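You operate a simulated robot arm through the tools that you are given. There is no shell and no other tool.

You are at the controls of a simulated robot arm. One attempt, no reset.

JOB
Unplug what the fault display names, then reset the bench breaker.
Fine: all three sockets off first; stand the named plug in the cup of its colour and leave the other plugs in; after the reset switch their two sockets on again.

The check looks at the end state, three seconds after you hand in, the way a careful person would. Anything else that was tipped, shoved, dropped, spilled or broken makes it a failure.

ROBOT AND FRAMES
A 7-joint arm with a three-finger gripper, fixed in place. Base frame: the origin is on the floor under the middle of its stand, x ahead of it, y to its left, z up. Readings come in m, degrees, newtons and seconds.
It reaches about 1.342 m from its shoulder. Its first joint turns from -166.0 to 166.0 degrees. Payload 2.69 kg.
The TCP is the grasp point between the finger pads, 0.03 m short of the fingertips. In the tool frame z runs along the fingers and y along their closing line. The gripper opens to 0.128 m; its body begins 0.117 m behind the TCP.
Orientation is that of the tool frame in the base frame, as a unit quaternion [x, y, z, w]. With the fingers straight down and closing along the base's y, the tool's x points along the base's -x, its y along +y and its z along -z.

CONTROLS
- The arm moves only by the tool jog_arm. Its argument "motion" is a list of rows, each an object (a shift or turn left out is 0, a gripper value left out holds the last) with "turn": the turn, a rotation vector about the tool's x, y, z in degrees, a list of three; "linear": the shift along the tool's x, y, z in m, a list of three; "claw": the opening, from 0 (shut) to 1 (fully open). In form: [{"turn": [ax, ay, az], "linear": [dx, dy, dz], "claw": claw}, ...]. A call has 1 to 20 rows; each row shifts and turns the commanded pose from where the row before left it, along the tool's axes as they then stand. Each row takes 0.2 s and may step no farther than 0.05 m and 8.6 degrees from the row before; otherwise, or with a gripper value out of range, the whole call is refused. A pose out of reach is approached as far as the arm can. The call stops where the force on the tool passes 90 N (or 10 N more than at its start, if that is more) or the arm is blocked; 0.2 s more then pass. The fingers move at their own pace (about 0.127 m/s each) and stop on an object; they squeeze with about 39 N. The grip force told is the motor's: it shows also when the fingers shut on nothing. Time passes only in rows, and 0.2 s behind the last, so rows that do not move let the fingers close. The reply holds the time, the measured pose of the TCP, the force on the tool along the base axes, the opening and the grip force, in the units named above and with some noise, with the torque about the TCP (base axes, N m) and any sound that the robot's microphone picked up.
- Cameras (640 x 400 px; columns grow to the right, rows downward): "scene" is fixed at [0.4003, 0.4996, 1.4365]; the picture's right is [-0.89, -0.45, 0.00], its down [-0.16, 0.32, -0.93] and it looks along [0.42, -0.83, -0.36] (base axes); focal length 284 px, centre (320, 200). "wrist" rides on the gripper at [0.058, 0.054, -0.131] in the tool frame; the picture's right is [-0.68, 0.74, 0.00], its down [-0.62, -0.57, -0.55] and it looks along [-0.40, -0.37, 0.84] (tool axes); focal length 234 px, centre (320, 200). There is no depth. A picture from a camera that has moved, and an enlarged one, comes with that camera's place and axes in the base frame and with its lens.
- get_image(camera): a new picture of that camera. The clock stands still meanwhile.
- lift_body(by): moves the trunk up (or, below 0, down) by that many m; the arm rides with it, the base frame stays. It gives what a move gives, with no picture.
- inspect(camera, box): a new picture of the part [left, top, right, bottom] of that camera's present view, enlarged. The clock stands still meanwhile.
- finish_job(): hands the job in; it is judged then, once.

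Places have to be worked out from the pictures, the camera data and where the tool is seen. Open the gripper and draw the arm clear of the work before you hand the job in, unless the task says otherwise.

The tools are called after "Call:" as a command line: name --argument value ..., lists and objects as JSON in quotes. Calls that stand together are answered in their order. jog_arm: Moves the arm, as the interface text tells. Its arguments: {"type":"object","properties":{"motion":{"type":"array","items":{"type":"object","properties":{"turn":{"type":"array","items":{"type":"number"}},"linear":{"type":"array","items":{"type":"number"}},"claw":{"type":"number"}}}}},"required":["motion"]} The other tools are called the same way: lift_body (by) moves the trunk up or down; get_image (camera) takes a picture; inspect (camera, box) takes an enlarged picture of a part of a camera's view; finish_job () hands the job in.

At the start:

```text
time: 0.0
position: [0.6883, -0.1089, 1.4275]
orientation: [0.0, 1.0, 0.0, 0.0]
wrist_force: [0.2, 0.2, 0.5]
wrist_torque: [-0.03, 0.0, -0.01]
opening: 0.1278
grip_force: 0.0
trunk travel left (down, up): [-0.175, 0.175]
```

scene: 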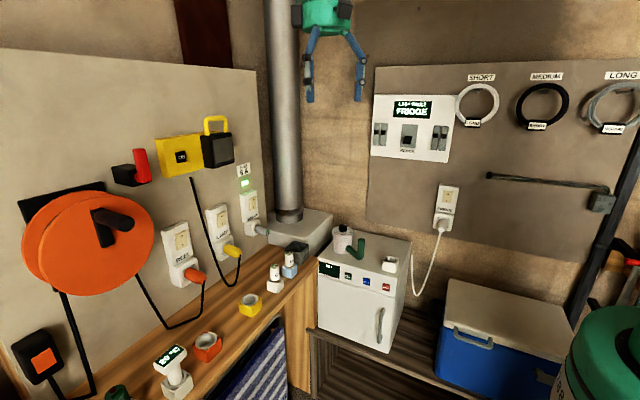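
wrist: 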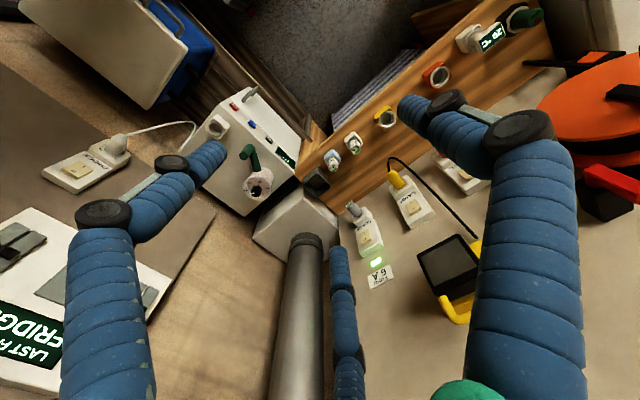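

The display panel on the right wall seems to read "LAST FAULT: FRIDGE". I will enlarge the relevant parts of the scene to read labels and see the sockets.

Call:
inspect --camera "scene" --box '[360, 80, 480, 160]'

Call:
inspect --camera "scene" --box '[150, 150, 290, 300]'

Call:
inspect --camera "scene" --box '[400, 160, 500, 260]'

Call:
inspect --camera "scene" --box '[140, 220, 430, 400]'

```text
5.00 times, centred on (420, 120) of scene
camera zoom: at [0.4003, 0.4996, 1.4365], right [-0.89, -0.45, 0.0], down [-0.16, 0.32, -0.93], along [0.42, -0.83, -0.36], focal length 1420 px, centre (-180, 600)
```

zoom: 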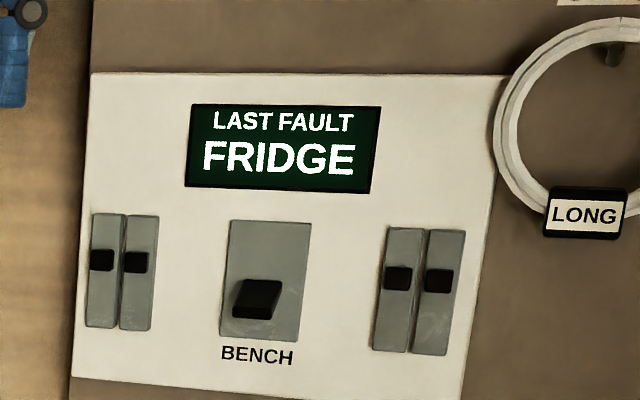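

```text
2.67 times, centred on (220, 225) of scene
camera zoom: at [0.4003, 0.4996, 1.4365], right [-0.89, -0.45, 0.0], down [-0.16, 0.32, -0.93], along [0.42, -0.83, -0.36], focal length 757 px, centre (587, 133)
```

zoom: 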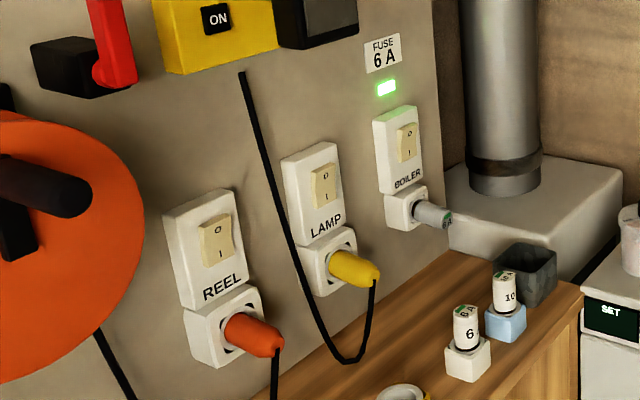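

```text
4.00 times, centred on (450, 210) of scene
camera zoom: at [0.4003, 0.4996, 1.4365], right [-0.89, -0.45, 0.0], down [-0.16, 0.32, -0.93], along [0.42, -0.83, -0.36], focal length 1136 px, centre (-200, 160)
```

zoom: 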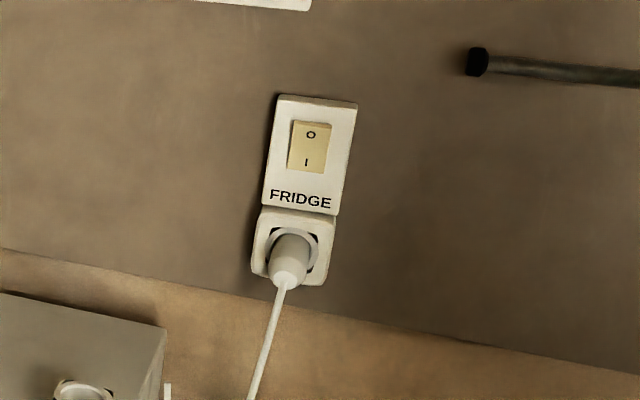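

```text
2.21 times, centred on (285, 310) of scene
camera zoom: at [0.4003, 0.4996, 1.4365], right [-0.89, -0.45, 0.0], down [-0.16, 0.32, -0.93], along [0.42, -0.83, -0.36], focal length 627 px, centre (397, -43)
```

zoom: 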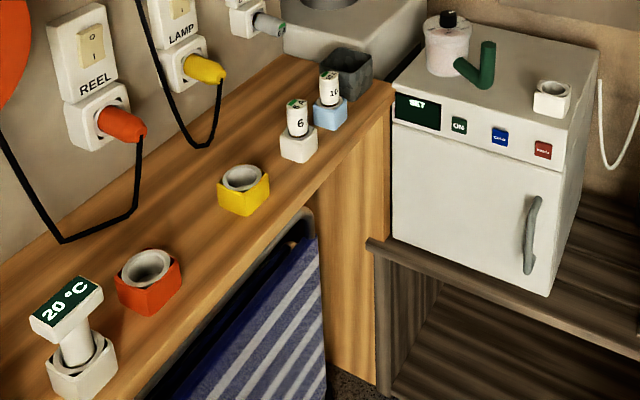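

The fault display says FRIDGE, so the white fridge plug (right wall) is the one to pull. I estimate the front wall sockets at x≈1.10, z≈1.02 (REEL y≈0.02, LAMP y≈-0.14, BOILER y≈-0.30) and the fridge socket at about (0.43,-0.62,1.06). I'll enlarge the wrist view for more details.

Call:
inspect --camera "wrist" --box '[40, 80, 240, 220]'

Call:
inspect --camera "wrist" --box '[340, 130, 500, 260]'

Call:
inspect --camera "wrist" --box '[180, 60, 400, 200]'

Call:
inspect --camera "scene" --box '[210, 180, 270, 240]'

Call:
inspect --camera "scene" --box '[150, 210, 220, 290]'

```text
2.86 times, centred on (140, 150) of wrist
camera zoom: at [0.6312, -0.0535, 1.5582], right [0.68, 0.74, 0.0], down [0.62, -0.57, 0.55], along [0.4, -0.37, -0.84], focal length 669 px, centre (834, 343)
```

zoom: 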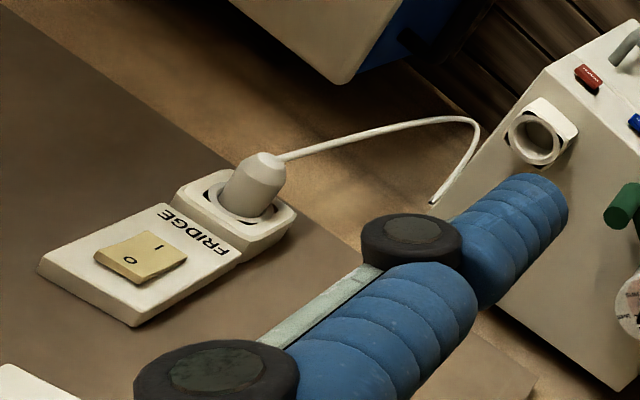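

```text
3.08 times, centred on (420, 195) of wrist
camera zoom: at [0.6312, -0.0535, 1.5582], right [0.68, 0.74, 0.0], down [0.62, -0.57, 0.55], along [0.4, -0.37, -0.84], focal length 720 px, centre (12, 215)
```

zoom: 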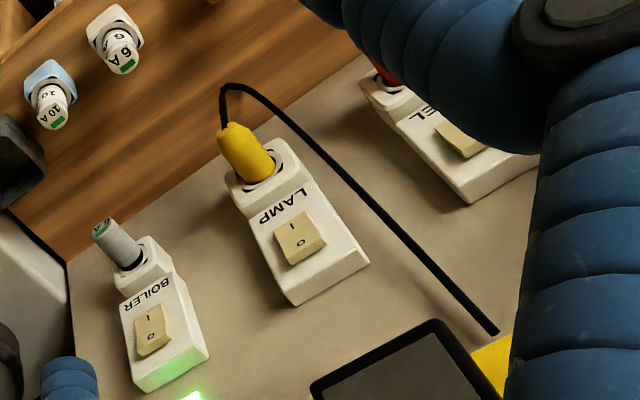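

```text
2.86 times, centred on (290, 130) of wrist
camera zoom: at [0.6312, -0.0535, 1.5582], right [0.68, 0.74, 0.0], down [0.62, -0.57, 0.55], along [0.4, -0.37, -0.84], focal length 669 px, centre (406, 400)
```

zoom: 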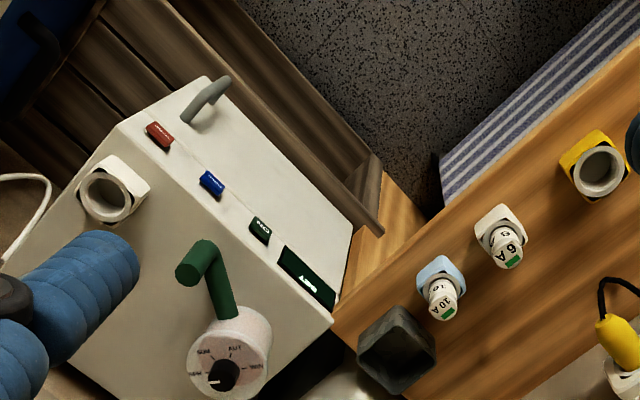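

```text
6.67 times, centred on (240, 210) of scene
camera zoom: at [0.4003, 0.4996, 1.4365], right [-0.89, -0.45, 0.0], down [-0.16, 0.32, -0.93], along [0.42, -0.83, -0.36], focal length 1893 px, centre (853, 133)
```

zoom: 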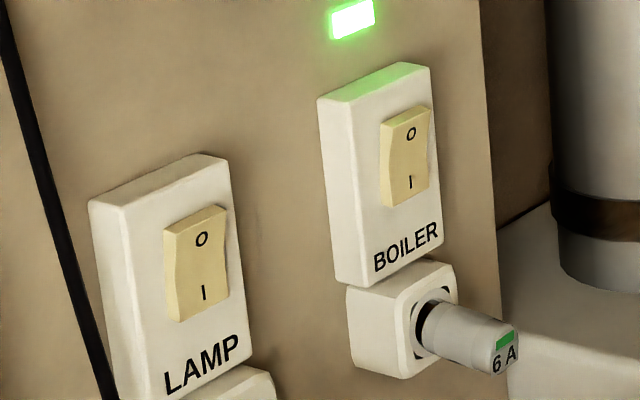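

```text
5.00 times, centred on (185, 250) of scene
camera zoom: at [0.4003, 0.4996, 1.4365], right [-0.89, -0.45, 0.0], down [-0.16, 0.32, -0.93], along [0.42, -0.83, -0.36], focal length 1420 px, centre (995, -50)
```

zoom: 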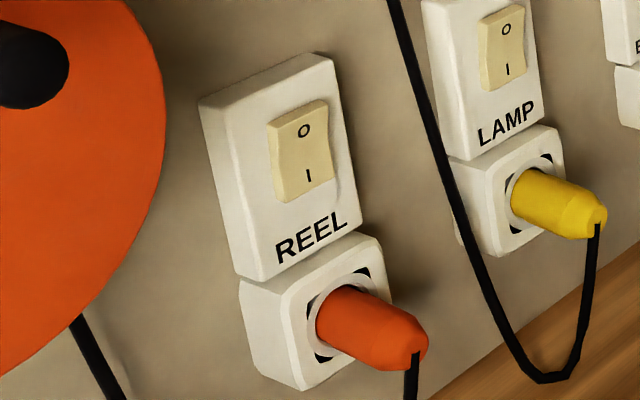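

All four rockers look ON (I end pressed in); the BOILER is a fused outlet with no plug, so it stays alone. I'll close the gripper in free air to learn how the three fingertips sit when shut.

Call:
jog_arm --motion '[{"claw": 0}, {"claw": 0}, {"claw": 0}, {"claw": 0}, {"claw": 0}]'

Call:
get_image --camera "wrist"

Call:
inspect --camera "scene" --box '[270, 0, 390, 120]'

```text
time: 1.2
position: [0.6887, -0.108, 1.4281]
orientation: [-0.001, 1.0, 0.0, 0.0]
wrist_force: [-0.7, 0.6, 0.8]
wrist_torque: [0.02, -0.01, -0.03]
opening: 0.0021
grip_force: 31.4
trunk travel left (down, up): [-0.175, 0.175]
```

```text
taken
camera wrist: at [0.6312, -0.0536, 1.5582], right [0.68, 0.74, 0.0], down [0.62, -0.57, 0.55], along [0.4, -0.37, -0.84], focal length 234 px, centre (320, 200)
```

wrist: 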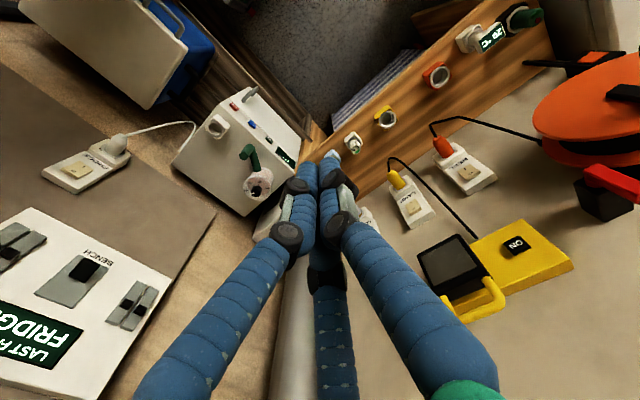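

```text
3.33 times, centred on (330, 60) of scene
camera zoom: at [0.4003, 0.4996, 1.4365], right [-0.89, -0.45, 0.0], down [-0.16, 0.32, -0.93], along [0.42, -0.83, -0.36], focal length 947 px, centre (287, 667)
```

zoom: 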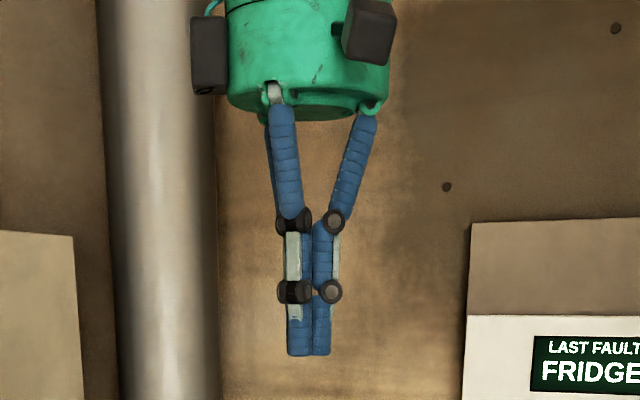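

With the gripper shut the three fingertips form a compact ~3 cm cluster, good for pressing. I'll enlarge the wrist view on the breaker and the front sockets to triangulate more precisely.

Call:
inspect --camera "wrist" --box '[0, 200, 180, 320]'

Call:
inspect --camera "wrist" --box '[370, 110, 510, 240]'

Call:
inspect --camera "wrist" --box '[30, 110, 230, 220]'

Call:
inspect --camera "wrist" --box '[260, 130, 400, 250]'

Call:
inspect --camera "scene" --box '[380, 110, 440, 160]'

```text
3.33 times, centred on (90, 260) of wrist
camera zoom: at [0.6312, -0.0536, 1.5582], right [0.68, 0.74, 0.0], down [0.62, -0.57, 0.55], along [0.4, -0.37, -0.84], focal length 781 px, centre (1087, 0)
```

zoom: 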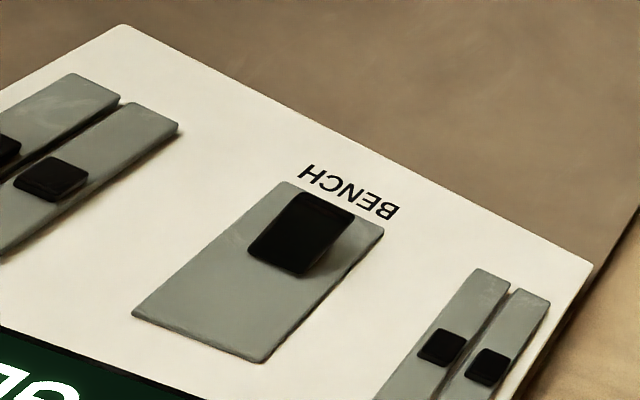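

```text
3.08 times, centred on (440, 175) of wrist
camera zoom: at [0.6312, -0.0536, 1.5582], right [0.68, 0.74, 0.0], down [0.62, -0.57, 0.55], along [0.4, -0.37, -0.84], focal length 720 px, centre (-49, 277)
```

zoom: 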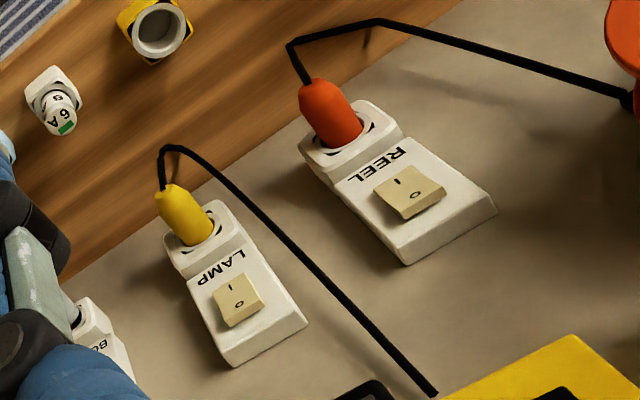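

```text
3.20 times, centred on (130, 165) of wrist
camera zoom: at [0.6312, -0.0536, 1.5582], right [0.68, 0.74, 0.0], down [0.62, -0.57, 0.55], along [0.4, -0.37, -0.84], focal length 749 px, centre (928, 312)
```

zoom: 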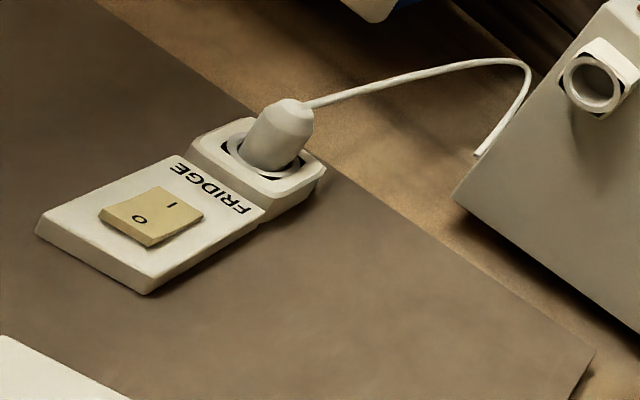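

```text
3.33 times, centred on (330, 190) of wrist
camera zoom: at [0.6312, -0.0536, 1.5582], right [0.68, 0.74, 0.0], down [0.62, -0.57, 0.55], along [0.4, -0.37, -0.84], focal length 781 px, centre (287, 233)
```

zoom: 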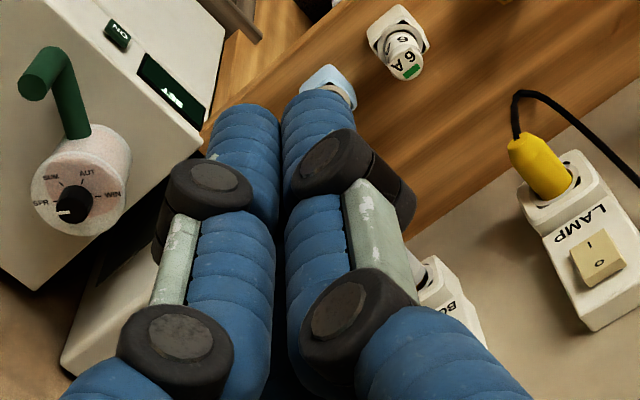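

```text
8.00 times, centred on (410, 135) of scene
camera zoom: at [0.4003, 0.4996, 1.4365], right [-0.89, -0.45, 0.0], down [-0.16, 0.32, -0.93], along [0.42, -0.83, -0.36], focal length 2272 px, centre (-400, 720)
```

zoom: 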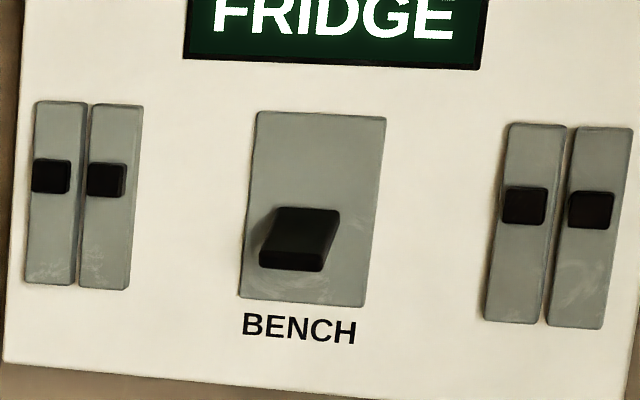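

The geometry agrees from both cameras: REEL rocker ≈(1.070, 0.044, 1.037), LAMP rocker ≈(1.073,-0.112,1.036), FRIDGE rocker ≈(0.427,-0.624,1.062), BENCH lever tip ≈(0.593,-0.59,1.255) pointing down. I'll turn the tool to point at the front wall (+x) with tool y up, so that the camera rides above.

Call:
jog_arm --motion '[{"turn": [-4.949, -4.949, 4.949], "claw": 0}, {"turn": [-4.949, -4.949, 4.949]}, {"turn": [-4.949, -4.949, 4.949]}, {"turn": [-4.949, -4.949, 4.949]}, {"turn": [-4.949, -4.949, 4.949]}, {"turn": [-4.949, -4.949, 4.949]}, {"turn": [-4.949, -4.949, 4.949]}, {"turn": [-4.949, -4.949, 4.949]}, {"turn": [-4.949, -4.949, 4.949]}, {"turn": [-4.949, -4.949, 4.949]}, {"turn": [-4.949, -4.949, 4.949]}, {"turn": [-4.949, -4.949, 4.949]}, {"turn": [-4.949, -4.949, 4.949]}, {"turn": [-4.949, -4.949, 4.949]}, {}]'

Call:
get_image --camera "wrist"

Call:
get_image --camera "scene"

```text
time: 4.4
position: [0.688, -0.1066, 1.4289]
orientation: [0.5, 0.499, 0.5, 0.501]
wrist_force: [0.7, 0.0, -0.2]
wrist_torque: [0.0, 0.02, 0.01]
opening: 0.0018
grip_force: 31.5
trunk travel left (down, up): [-0.175, 0.175]
```

```text
taken
camera wrist: at [0.558, -0.0481, 1.4816], right [0.0, -0.68, 0.74], down [-0.55, -0.61, -0.57], along [0.84, -0.41, -0.37], focal length 234 px, centre (320, 200)
```

wrist: 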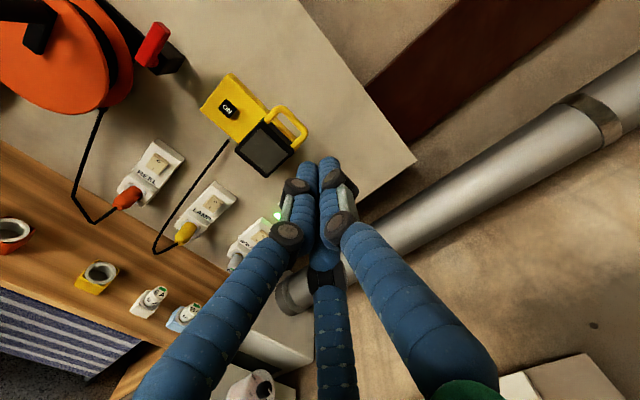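

```text
taken
```

scene: 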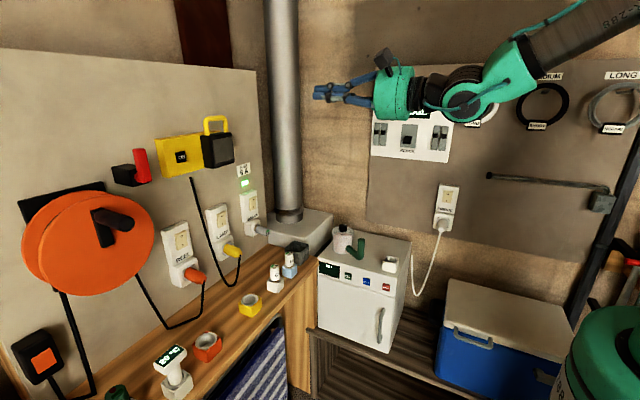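

The turn worked (tool x=+Y, y=+Z, z=+X). Now I move down and forward to about (0.85, -0.03, 1.10) to look at the REEL and LAMP sockets from closer.

Call:
jog_arm --motion '[{"linear": [0.008, -0.035, 0.015]}, {"linear": [0.008, -0.035, 0.015]}, {"linear": [0.008, -0.035, 0.015]}, {"linear": [0.008, -0.035, 0.015]}, {"linear": [0.008, -0.035, 0.015]}, {"linear": [0.008, -0.035, 0.015]}, {"linear": [0.008, -0.035, 0.015]}, {"linear": [0.008, -0.035, 0.015]}, {"linear": [0.008, -0.035, 0.015]}, {"linear": [0.008, -0.02, 0.015]}, {}]'

Call:
get_image --camera "wrist"

Call:
get_image --camera "scene"

```text
time: 6.8
position: [0.8316, -0.1101, 1.1032]
orientation: [0.496, 0.505, 0.504, 0.495]
wrist_force: [0.4, -0.2, -0.3]
wrist_torque: [-0.02, -0.02, 0.03]
opening: 0.0021
grip_force: 31.7
out of reach, approached as far as the arm can: row 5, 6, 7, 8, 9, 10
trunk travel left (down, up): [-0.175, 0.175]
```

```text
taken
camera wrist: at [0.7, -0.0527, 1.1584], right [0.01, -0.68, 0.74], down [-0.54, -0.62, -0.56], along [0.84, -0.39, -0.37], focal length 234 px, centre (320, 200)
```

wrist: 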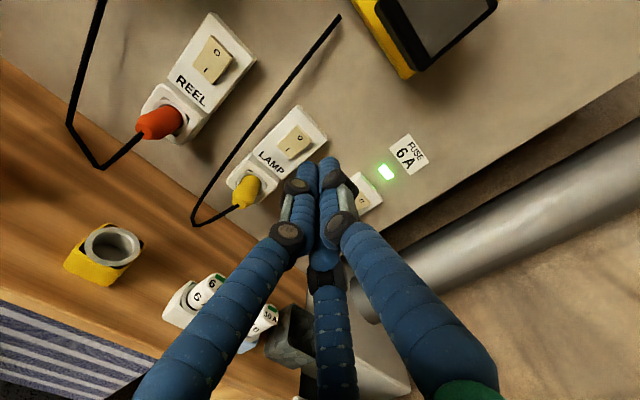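

```text
taken
```

scene: 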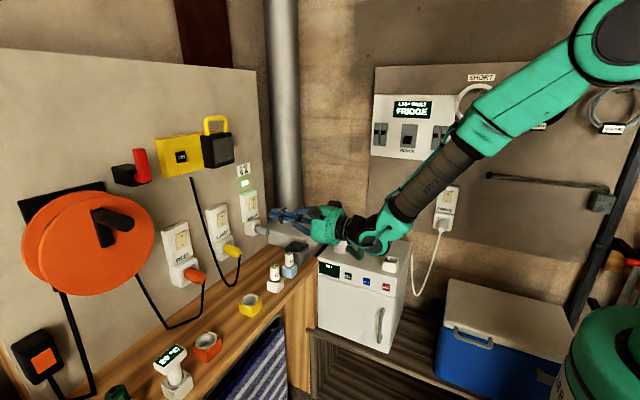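

The arm hit some joint limit on the way (y did not follow, slight tilt). I'll raise the tool 10 cm again and lower the trunk so the arm is in a more comfortable posture.

Call:
jog_arm --motion '[{"linear": [0, 0.04, 0]}, {"linear": [0, 0.04, 0]}, {"linear": [0, 0.04, 0]}, {}]'

Call:
lift_body --by -0.1

Call:
jog_arm --motion '[{}, {}]'

Call:
get_image --camera "scene"

```text
time: 7.8
position: [0.8294, -0.11, 1.2256]
orientation: [0.5, 0.5, 0.499, 0.501]
wrist_force: [0.3, -0.4, 0.5]
wrist_torque: [-0.02, -0.02, 0.0]
opening: 0.002
grip_force: 31.6
trunk travel left (down, up): [-0.175, 0.175]
```

```text
time: 9.1
position: [0.8299, -0.1092, 1.1252]
orientation: [0.5, 0.5, 0.499, 0.501]
wrist_force: [0.2, 0.5, -0.3]
wrist_torque: [-0.03, 0.0, -0.04]
opening: 0.0019
grip_force: 31.2
trunk travel left (down, up): [-0.075, 0.275]
```

```text
time: 9.7
position: [0.8293, -0.1105, 1.1252]
orientation: [0.501, 0.5, 0.499, 0.5]
wrist_force: [-0.2, 0.8, 0.3]
wrist_torque: [-0.01, 0.0, 0.0]
opening: 0.0021
grip_force: 32.1
trunk travel left (down, up): [-0.075, 0.275]
```

```text
taken
```

scene: 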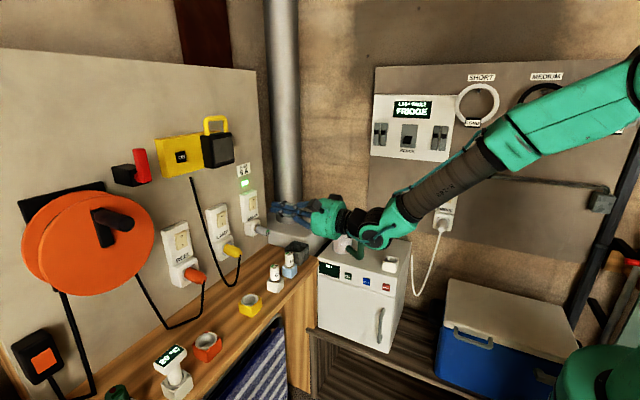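

The trunk is down 0.10 m and the orientation is exact again. Next I approach to ~7 cm in front of the LAMP rocker's O end (z≈1.06).

Call:
jog_arm --motion '[{"linear": [0, -0.013, 0.028]}, {"linear": [0, -0.013, 0.028]}, {"linear": [0, -0.013, 0.028]}, {"linear": [0, -0.013, 0.028]}, {"linear": [0, -0.013, 0.028]}, {}]'

Call:
get_image --camera "wrist"

Call:
inspect --camera "scene" --box '[200, 170, 320, 270]'

```text
time: 11.1
position: [0.9427, -0.1124, 1.0733]
orientation: [0.497, 0.503, 0.503, 0.498]
wrist_force: [-0.8, -0.3, 2.0]
wrist_torque: [0.01, 0.08, -0.06]
opening: 0.0021
grip_force: 31.4
out of reach, approached as far as the arm can: row 4
trunk travel left (down, up): [-0.075, 0.275]
```

```text
taken
camera wrist: at [0.8108, -0.0536, 1.1267], right [0.01, -0.68, 0.74], down [-0.54, -0.62, -0.57], along [0.84, -0.4, -0.37], focal length 234 px, centre (320, 200)
```

wrist: 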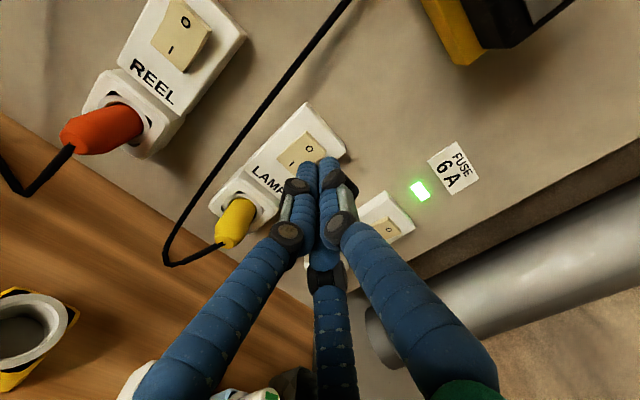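

```text
4.00 times, centred on (260, 220) of scene
camera zoom: at [0.4003, 0.4996, 1.4365], right [-0.89, -0.45, 0.0], down [-0.16, 0.32, -0.93], along [0.42, -0.83, -0.36], focal length 1136 px, centre (560, 120)
```

zoom: 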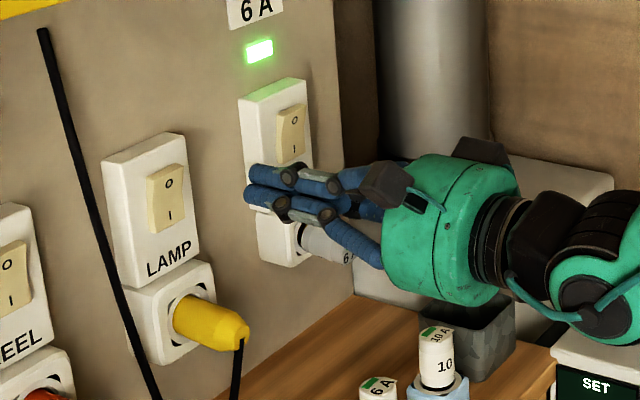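

The limit drifts the hand in yaw, consistent with a wrist joint at its end because the forearm slopes down steeply. I'll back off and up a bit, then lower the trunk the rest of the way to flatten the forearm.

Call:
jog_arm --motion '[{"linear": [0, 0.02, -0.02]}, {"linear": [0, 0.03, -0.02]}, {"linear": [0, 0.03, -0.01]}, {}]'

Call:
lift_body --by -0.074

Call:
jog_arm --motion '[{}, {}]'

Call:
get_image --camera "scene"

```text
time: 12.1
position: [0.8934, -0.1101, 1.1531]
orientation: [0.501, 0.499, 0.499, 0.501]
wrist_force: [0.1, 1.0, 0.0]
wrist_torque: [-0.03, 0.05, 0.0]
opening: 0.0018
grip_force: 31.9
trunk travel left (down, up): [-0.075, 0.275]
```

```text
time: 13.2
position: [0.8936, -0.1109, 1.0777]
orientation: [0.501, 0.499, 0.5, 0.5]
wrist_force: [-0.4, 0.8, -0.4]
wrist_torque: [-0.01, 0.02, -0.02]
opening: 0.0023
grip_force: 31.7
trunk travel left (down, up): [-0.001, 0.349]
```

```text
time: 13.8
position: [0.8931, -0.1097, 1.0765]
orientation: [0.5, 0.499, 0.5, 0.501]
wrist_force: [-0.1, 0.8, -0.7]
wrist_torque: [0.0, 0.0, -0.01]
opening: 0.0022
grip_force: 31.7
trunk travel left (down, up): [-0.001, 0.349]
```

```text
taken
```

scene: 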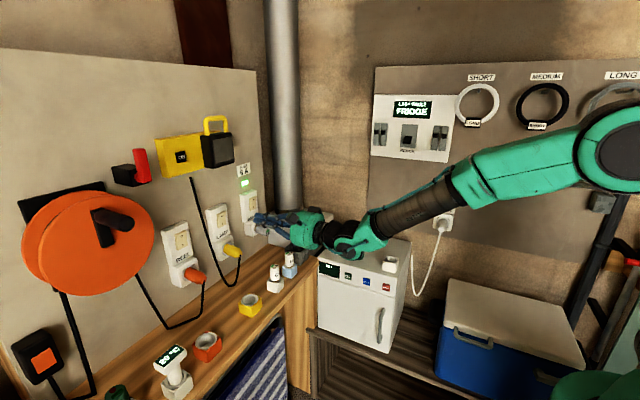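

The forearm is now flatter. I continue to about (0.985,-0.112,1.060), ~5 cm off the rocker.

Call:
jog_arm --motion '[{"linear": [0, -0.005, 0.025]}, {"linear": [0, -0.005, 0.025]}, {"linear": [0, -0.005, 0.025]}, {"linear": [-0.002, -0.002, 0.017]}, {}]'

Call:
get_image --camera "wrist"

Call:
inspect --camera "scene" --box '[190, 170, 310, 270]'

```text
time: 15.1
position: [0.9862, -0.1125, 1.0604]
orientation: [0.501, 0.5, 0.499, 0.5]
wrist_force: [-0.3, 0.5, -0.5]
wrist_torque: [0.01, 0.0, 0.0]
opening: 0.0019
grip_force: 31.2
trunk travel left (down, up): [-0.001, 0.349]
```

```text
taken
camera wrist: at [0.8564, -0.0535, 1.1148], right [0.0, -0.68, 0.74], down [-0.55, -0.61, -0.57], along [0.84, -0.4, -0.37], focal length 234 px, centre (320, 200)
```

wrist: 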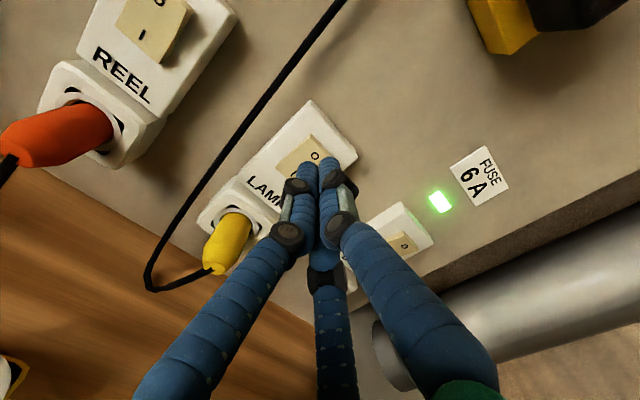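

```text
4.00 times, centred on (250, 220) of scene
camera zoom: at [0.4003, 0.4996, 1.4365], right [-0.89, -0.45, 0.0], down [-0.16, 0.32, -0.93], along [0.42, -0.83, -0.36], focal length 1136 px, centre (600, 120)
```

zoom: 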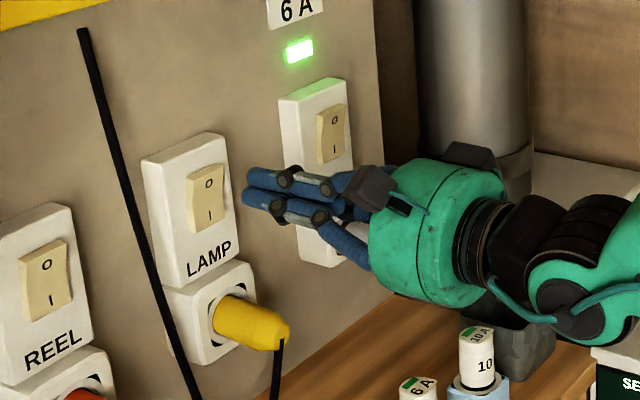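

Reachable now. I'll enlarge the wrist view to refine the rocker's position relative to the fingertips.

Call:
inspect --camera "wrist" --box '[240, 90, 370, 220]'

Call:
inspect --camera "scene" --box '[215, 190, 275, 240]'

```text
3.08 times, centred on (305, 155) of wrist
camera zoom: at [0.8564, -0.0535, 1.1148], right [0.0, -0.68, 0.74], down [-0.55, -0.61, -0.57], along [0.84, -0.4, -0.37], focal length 720 px, centre (366, 338)
```

zoom: 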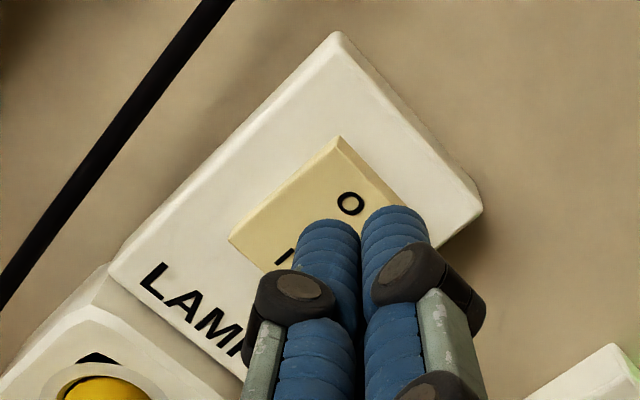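

```text
8.00 times, centred on (245, 215) of scene
camera zoom: at [0.4003, 0.4996, 1.4365], right [-0.89, -0.45, 0.0], down [-0.16, 0.32, -0.93], along [0.42, -0.83, -0.36], focal length 2272 px, centre (920, 80)
```

zoom: 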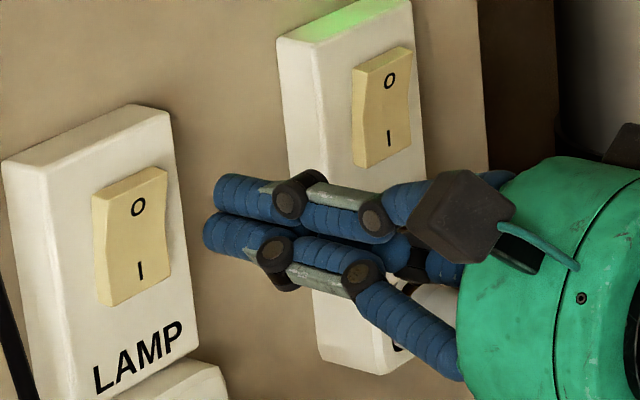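

The O mark is at about (1.075,-0.117,1.050), rocker spans z≈1.010–1.058, and the fingertip cluster spans ±1.6 cm around the tool axis. At TCP z=1.060 only the upper half gets pressed; I shift y to -0.117 and advance gently.

Call:
jog_arm --motion '[{"linear": [-0.0045, 0, 0.01]}, {"linear": [0, 0, 0.012]}, {"linear": [0, 0, 0.012]}, {"linear": [0, 0, 0.006]}, {"linear": [0, 0, 0.004]}]'

Call:
inspect --camera "scene" --box '[215, 190, 275, 240]'

```text
time: 16.2
position: [1.0304, -0.1175, 1.0592]
orientation: [0.501, 0.5, 0.5, 0.5]
wrist_force: [0.2, 0.7, 0.1]
wrist_torque: [-0.01, 0.02, -0.02]
opening: 0.0021
grip_force: 31.8
trunk travel left (down, up): [-0.001, 0.349]
```

```text
8.00 times, centred on (245, 215) of scene
camera zoom: at [0.4003, 0.4996, 1.4365], right [-0.89, -0.45, 0.0], down [-0.16, 0.32, -0.93], along [0.42, -0.83, -0.36], focal length 2272 px, centre (920, 80)
```

zoom: 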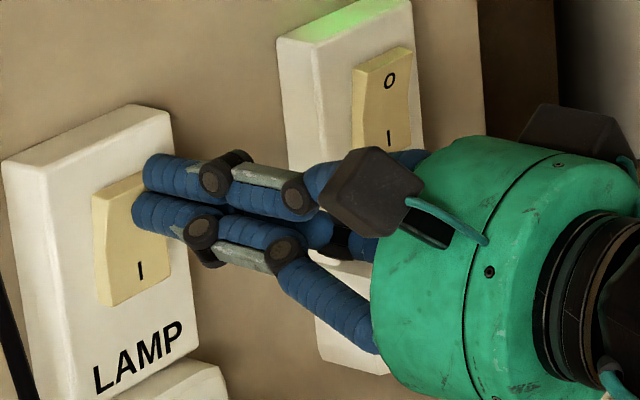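

The tips are just short of the rocker's top half with no contact force yet. I keep advancing in 3 mm steps.

Call:
jog_arm --motion '[{"linear": [0, 0, 0.003]}, {"linear": [0, 0, 0.003]}, {"linear": [0, 0, 0.003]}, {"linear": [0, 0, 0.002]}]'

```text
time: 17.2
position: [1.0403, -0.1174, 1.0608]
orientation: [0.5, 0.5, 0.499, 0.501]
wrist_force: [-7.4, 1.2, 0.3]
wrist_torque: [-0.05, 0.08, 0.03]
opening: 0.0022
grip_force: 31.8
trunk travel left (down, up): [-0.001, 0.349]
```

Contact at TCP x≈1.040 with 7 N. I push a few mm more to flip the rocker and listen for a click.

Call:
jog_arm --motion '[{"linear": [0, 0, 0.002]}, {"linear": [0, 0, 0.002]}, {"linear": [0, 0, 0.002]}]'

Call:
inspect --camera "scene" --box '[215, 190, 275, 240]'

```text
time: 18.2
position: [1.0398, -0.1194, 1.06]
orientation: [0.499, 0.499, 0.501, 0.5]
wrist_force: [-70.6, 5.7, 14.5]
wrist_torque: [0.58, 0.47, 0.14]
opening: 0.002
grip_force: 31.6
trunk travel left (down, up): [-0.001, 0.349]
stopped in row 3: the force on the tool passed its limit at 91 N (the readings are from after the stop); the commanded pose is now the measured one
```

```text
8.00 times, centred on (245, 215) of scene
camera zoom: at [0.4003, 0.4996, 1.4365], right [-0.89, -0.45, 0.0], down [-0.16, 0.32, -0.93], along [0.42, -0.83, -0.36], focal length 2272 px, centre (920, 80)
```

zoom: 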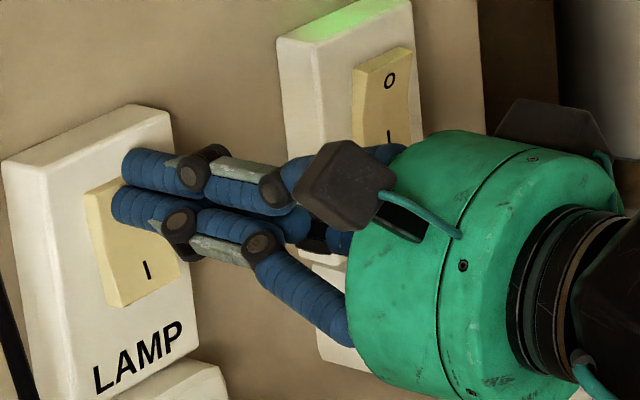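

The rocker's I end now looks proud, so it seems to have flipped. I back off to relieve the force and check.

Call:
jog_arm --motion '[{"linear": [0, 0, -0.01]}, {"linear": [0, 0, -0.03]}, {"linear": [0, 0.0, -0.03]}, {}]'

Call:
inspect --camera "scene" --box '[215, 190, 275, 240]'

Call:
inspect --camera "wrist" --box '[60, 0, 360, 220]'

```text
time: 19.2
position: [0.9759, -0.1178, 1.0548]
orientation: [0.501, 0.5, 0.499, 0.5]
wrist_force: [-0.1, 0.3, 0.0]
wrist_torque: [0.0, 0.06, 0.01]
opening: 0.0022
grip_force: 31.8
trunk travel left (down, up): [-0.001, 0.349]
```

```text
8.00 times, centred on (245, 215) of scene
camera zoom: at [0.4003, 0.4996, 1.4365], right [-0.89, -0.45, 0.0], down [-0.16, 0.32, -0.93], along [0.42, -0.83, -0.36], focal length 2272 px, centre (920, 80)
```

zoom: 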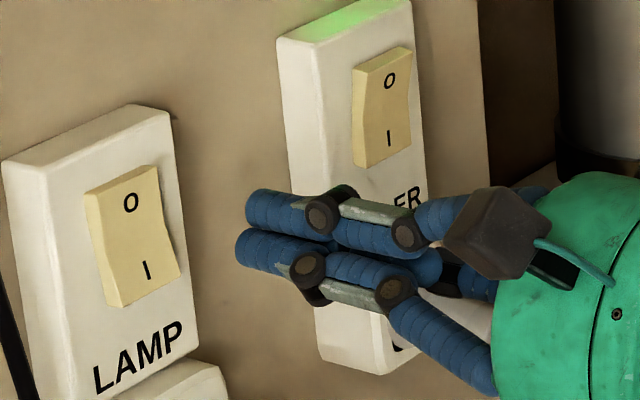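

```text
1.82 times, centred on (210, 110) of wrist
camera zoom: at [0.8457, -0.0584, 1.1089], right [0.0, -0.68, 0.74], down [-0.55, -0.61, -0.56], along [0.83, -0.41, -0.37], focal length 426 px, centre (520, 364)
```

zoom: 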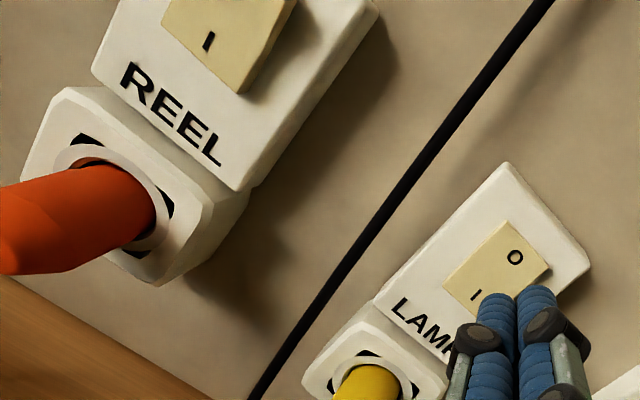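

LAMP is now off (O end in, I end proud). I retreat to x≈0.93 and move sideways to in front of the REEL rocker (y≈0.04).

Call:
jog_arm --motion '[{"linear": [0, 0.005, -0.045]}, {"linear": [0.04, 0, 0]}, {"linear": [0.04, 0, 0]}, {"linear": [0.04, 0, 0]}, {"linear": [0.038, 0, 0]}, {"linear": [0, 0, 0.02]}, {}]'

Call:
get_image --camera "wrist"

Call:
inspect --camera "scene" --box '[150, 200, 230, 270]'

```text
time: 20.8
position: [0.954, -0.0542, 1.0838]
orientation: [0.491, 0.516, 0.508, 0.484]
wrist_force: [0.0, 0.3, 0.3]
wrist_torque: [-0.01, 0.0, 0.0]
opening: 0.0022
grip_force: 31.9
out of reach, approached as far as the arm can: row 2, 3, 4, 5
trunk travel left (down, up): [-0.001, 0.349]
```

```text
taken
camera wrist: at [0.8217, -0.001, 1.1388], right [0.05, -0.68, 0.74], down [-0.53, -0.64, -0.56], along [0.85, -0.36, -0.38], focal length 234 px, centre (320, 200)
```

wrist: 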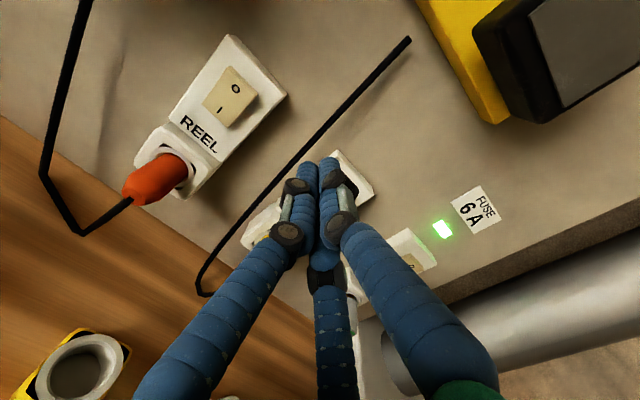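

```text
5.71 times, centred on (190, 235) of scene
camera zoom: at [0.4003, 0.4996, 1.4365], right [-0.89, -0.45, 0.0], down [-0.16, 0.32, -0.93], along [0.42, -0.83, -0.36], focal length 1623 px, centre (1063, 0)
```

zoom: 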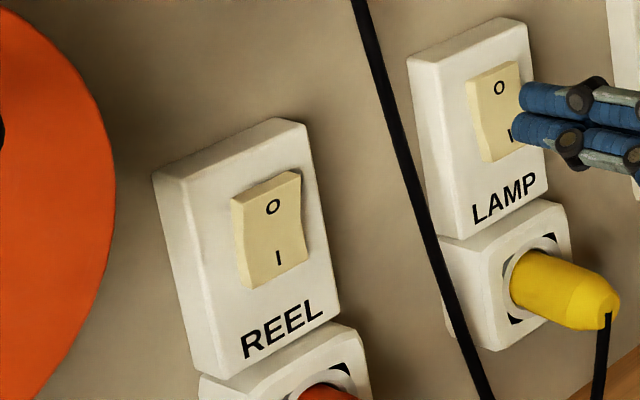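

At this y the wrist limit pulls the hand into a left yaw, so I'll work with it: yaw the hand ~25° left (about vertical) and come at the REEL rocker slightly from the right. The REEL "O" is at about (1.073, 0.041, 1.050) from both cameras.

Call:
jog_arm --motion '[{"turn": [-0.86, 7.4, 0]}, {"turn": [0, 7.4, 0]}, {"turn": [0, 7.4, 0]}, {}]'

```text
time: 21.8
position: [0.9553, -0.0527, 1.0822]
orientation: [0.38, 0.596, 0.597, 0.379]
wrist_force: [-0.2, -0.5, -0.4]
wrist_torque: [0.04, -0.02, 0.02]
opening: 0.0019
grip_force: 30.9
trunk travel left (down, up): [-0.001, 0.349]
```

The 25° yaw is exact now and no limit was reported. Moving to ~5 cm short of the REEL rocker's O end.

Call:
jog_arm --motion '[{"linear": [0.0176, -0.011, 0.02]}, {"linear": [0.0176, -0.011, 0.022]}, {"linear": [0, 0, 0.0215]}, {}]'

Call:
inspect --camera "wrist" --box '[200, 70, 400, 220]'

Call:
inspect --camera "scene" --box '[150, 200, 230, 270]'

```text
time: 22.8
position: [0.9969, 0.0039, 1.0614]
orientation: [0.38, 0.596, 0.597, 0.379]
wrist_force: [0.8, -0.4, -0.4]
wrist_torque: [-0.01, -0.03, 0.0]
opening: 0.0022
grip_force: 31.0
trunk travel left (down, up): [-0.001, 0.349]
```

```text
2.67 times, centred on (300, 145) of wrist
camera zoom: at [0.855, 0.0026, 1.1143], right [0.29, -0.61, 0.73], down [-0.24, -0.79, -0.57], along [0.93, -0.01, -0.37], focal length 624 px, centre (373, 347)
```

zoom: 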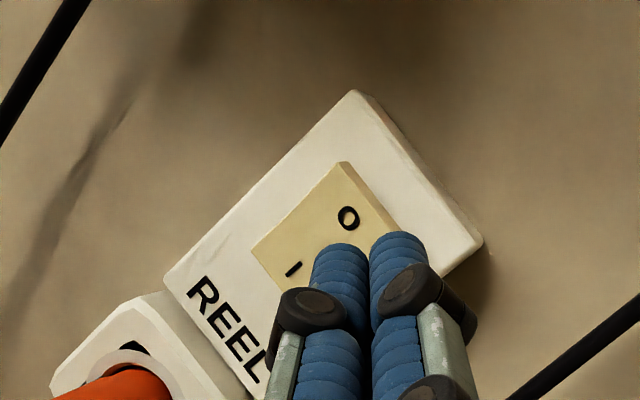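

```text
5.71 times, centred on (190, 235) of scene
camera zoom: at [0.4003, 0.4996, 1.4365], right [-0.89, -0.45, 0.0], down [-0.16, 0.32, -0.93], along [0.42, -0.83, -0.36], focal length 1623 px, centre (1063, 0)
```

zoom: 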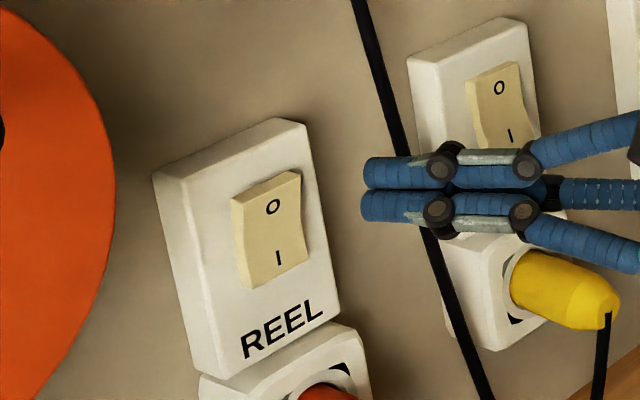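

The approach looks right. I shift left ~1.5 cm so the leading fingertip edge meets the rocker near its middle, then press along base +x in small steps.

Call:
jog_arm --motion '[{"linear": [0.0151, 0, 0.0291]}, {"linear": [-0.0021, 0, 0.0045]}, {"linear": [-0.0013, 0, 0.0027]}, {"linear": [-0.0013, 0, 0.0027]}]'

Call:
inspect --camera "scene" --box '[150, 200, 230, 270]'

```text
time: 23.8
position: [1.0274, 0.0314, 1.0602]
orientation: [0.381, 0.596, 0.597, 0.379]
wrist_force: [0.4, 0.5, 0.1]
wrist_torque: [-0.04, 0.01, -0.05]
opening: 0.0018
grip_force: 31.3
trunk travel left (down, up): [-0.001, 0.349]
```

```text
5.71 times, centred on (190, 235) of scene
camera zoom: at [0.4003, 0.4996, 1.4365], right [-0.89, -0.45, 0.0], down [-0.16, 0.32, -0.93], along [0.42, -0.83, -0.36], focal length 1623 px, centre (1063, 0)
```

zoom: 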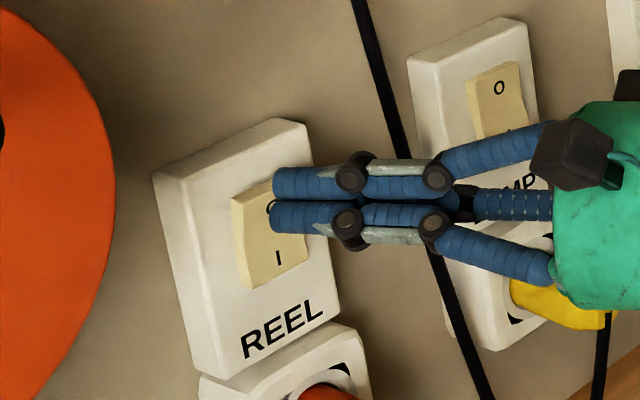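

Tips are almost on the rocker, no force yet. Continue pressing in ~2.5 mm steps.

Call:
jog_arm --motion '[{"linear": [-0.0011, 0, 0.0023]}, {"linear": [-0.0011, 0, 0.0023]}, {"linear": [-0.0008, 0, 0.0018]}]'

Call:
inspect --camera "scene" --box '[150, 200, 230, 270]'

```text
time: 24.6
position: [1.0353, 0.0334, 1.0599]
orientation: [0.38, 0.597, 0.597, 0.379]
wrist_force: [0.9, 0.6, -0.2]
wrist_torque: [0.03, 0.01, 0.0]
opening: 0.0023
grip_force: 31.6
trunk travel left (down, up): [-0.001, 0.349]
```

```text
5.71 times, centred on (190, 235) of scene
camera zoom: at [0.4003, 0.4996, 1.4365], right [-0.89, -0.45, 0.0], down [-0.16, 0.32, -0.93], along [0.42, -0.83, -0.36], focal length 1623 px, centre (1063, 0)
```

zoom: 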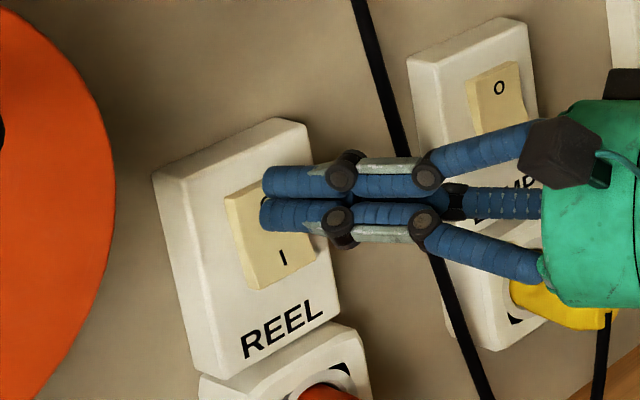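

The rocker seems to have rotated already (I end is out). One more small push, then back off and verify.

Call:
jog_arm --motion '[{"linear": [-0.001, 0, 0.002]}, {"linear": [0.001, 0, -0.002]}, {"linear": [0, 0, -0.02]}, {"linear": [0, 0, -0.04]}, {}]'

Call:
inspect --camera "scene" --box '[150, 180, 270, 270]'

Call:
get_image --camera "wrist"

```text
time: 25.8
position: [0.9826, 0.0071, 1.0635]
orientation: [0.38, 0.596, 0.597, 0.379]
wrist_force: [-0.2, 0.4, 0.3]
wrist_torque: [0.0, 0.0, -0.02]
opening: 0.0021
grip_force: 31.3
trunk travel left (down, up): [-0.001, 0.349]
```

```text
4.44 times, centred on (210, 225) of scene
camera zoom: at [0.4003, 0.4996, 1.4365], right [-0.89, -0.45, 0.0], down [-0.16, 0.32, -0.93], along [0.42, -0.83, -0.36], focal length 1262 px, centre (809, 89)
```

zoom: 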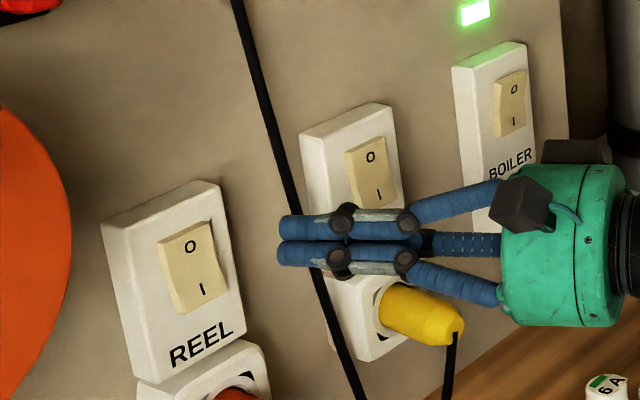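

```text
taken
camera wrist: at [0.8397, 0.0051, 1.1157], right [0.29, -0.61, 0.74], down [-0.24, -0.79, -0.57], along [0.93, -0.01, -0.37], focal length 234 px, centre (320, 200)
```

wrist: 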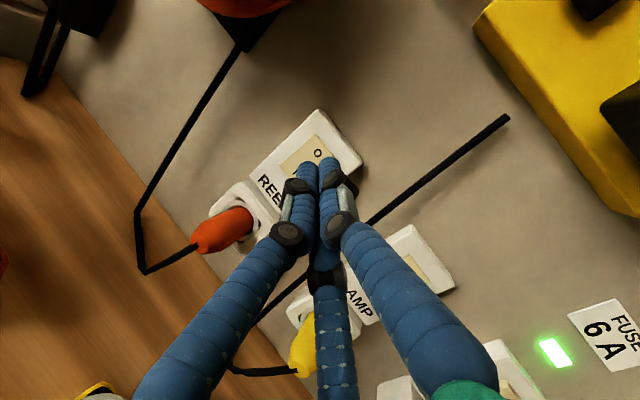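

Both REEL and LAMP are now off. I retreat from the wall and rise, then yaw the hand to the right toward the fridge socket wall.

Call:
jog_arm --motion '[{"linear": [0, 0.005, -0.045]}, {"linear": [0, 0.015, -0.045]}, {"linear": [0, 0.02, -0.045]}, {"linear": [0, 0.02, -0.045]}, {"linear": [0, 0.02, -0.045]}, {"linear": [0, 0.02, -0.03]}, {"turn": [0, -8.2, 0]}, {"turn": [0, -8.2, 0]}, {"turn": [0, -8.2, 0]}, {"turn": [0, -8.2, 0]}, {"turn": [0, -8.2, 0]}, {"turn": [0, -8.2, 0]}, {}]'

Call:
get_image --camera "scene"

```text
time: 28.6
position: [0.7499, -0.1018, 1.1601]
orientation: [0.511, 0.489, 0.49, 0.51]
wrist_force: [0.0, 0.2, -0.3]
wrist_torque: [0.02, 0.01, 0.04]
opening: 0.002
grip_force: 31.1
out of reach, approached as far as the arm can: row 10, 11, 12
trunk travel left (down, up): [-0.001, 0.349]
```

```text
taken
```

scene: 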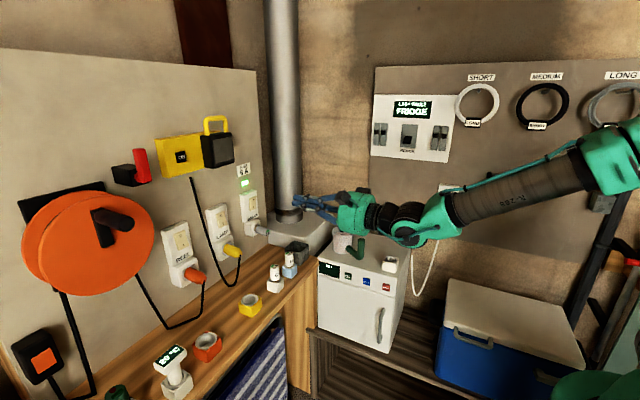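

The wrist cannot bend further right in this configuration (the elbow sits on the right). I'll instead pitch the fingers down first, and later swing them up toward the fridge wall from there, while raising a bit.

Call:
jog_arm --motion '[{"turn": [8.2, 2.4, 0], "linear": [0, 0.02, -0.02]}, {"turn": [8.4, 0, 0], "linear": [0, 0.02, -0.02]}, {"turn": [8.4, 0, 0], "linear": [0, 0.01, -0.02]}, {"turn": [8.4, 0, 0]}, {"turn": [8.4, 0, 0]}, {"turn": [8.4, 0, 0]}, {"turn": [8.4, 0, 0]}, {"turn": [8.4, 0, 0]}, {"turn": [8.4, 0, 0]}, {"turn": [8.4, 0, 0]}, {"turn": [6.2, 0, 0]}, {}]'

Call:
get_image --camera "scene"

```text
time: 31.2
position: [0.6959, -0.1006, 1.2182]
orientation: [0.706, 0.709, 0.001, -0.003]
wrist_force: [0.0, -0.3, -0.6]
wrist_torque: [-0.01, 0.01, 0.0]
opening: 0.0019
grip_force: 31.5
trunk travel left (down, up): [-0.001, 0.349]
```

```text
taken
```

scene: 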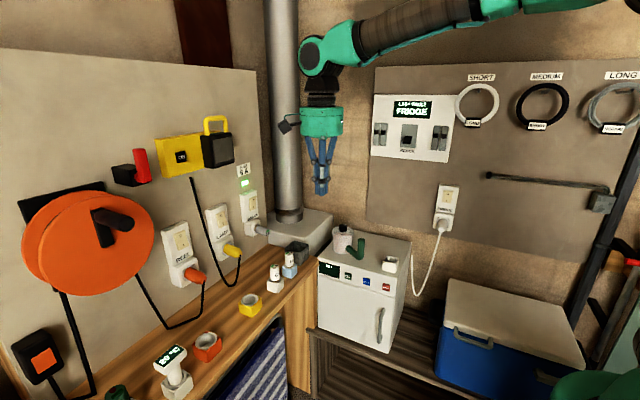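

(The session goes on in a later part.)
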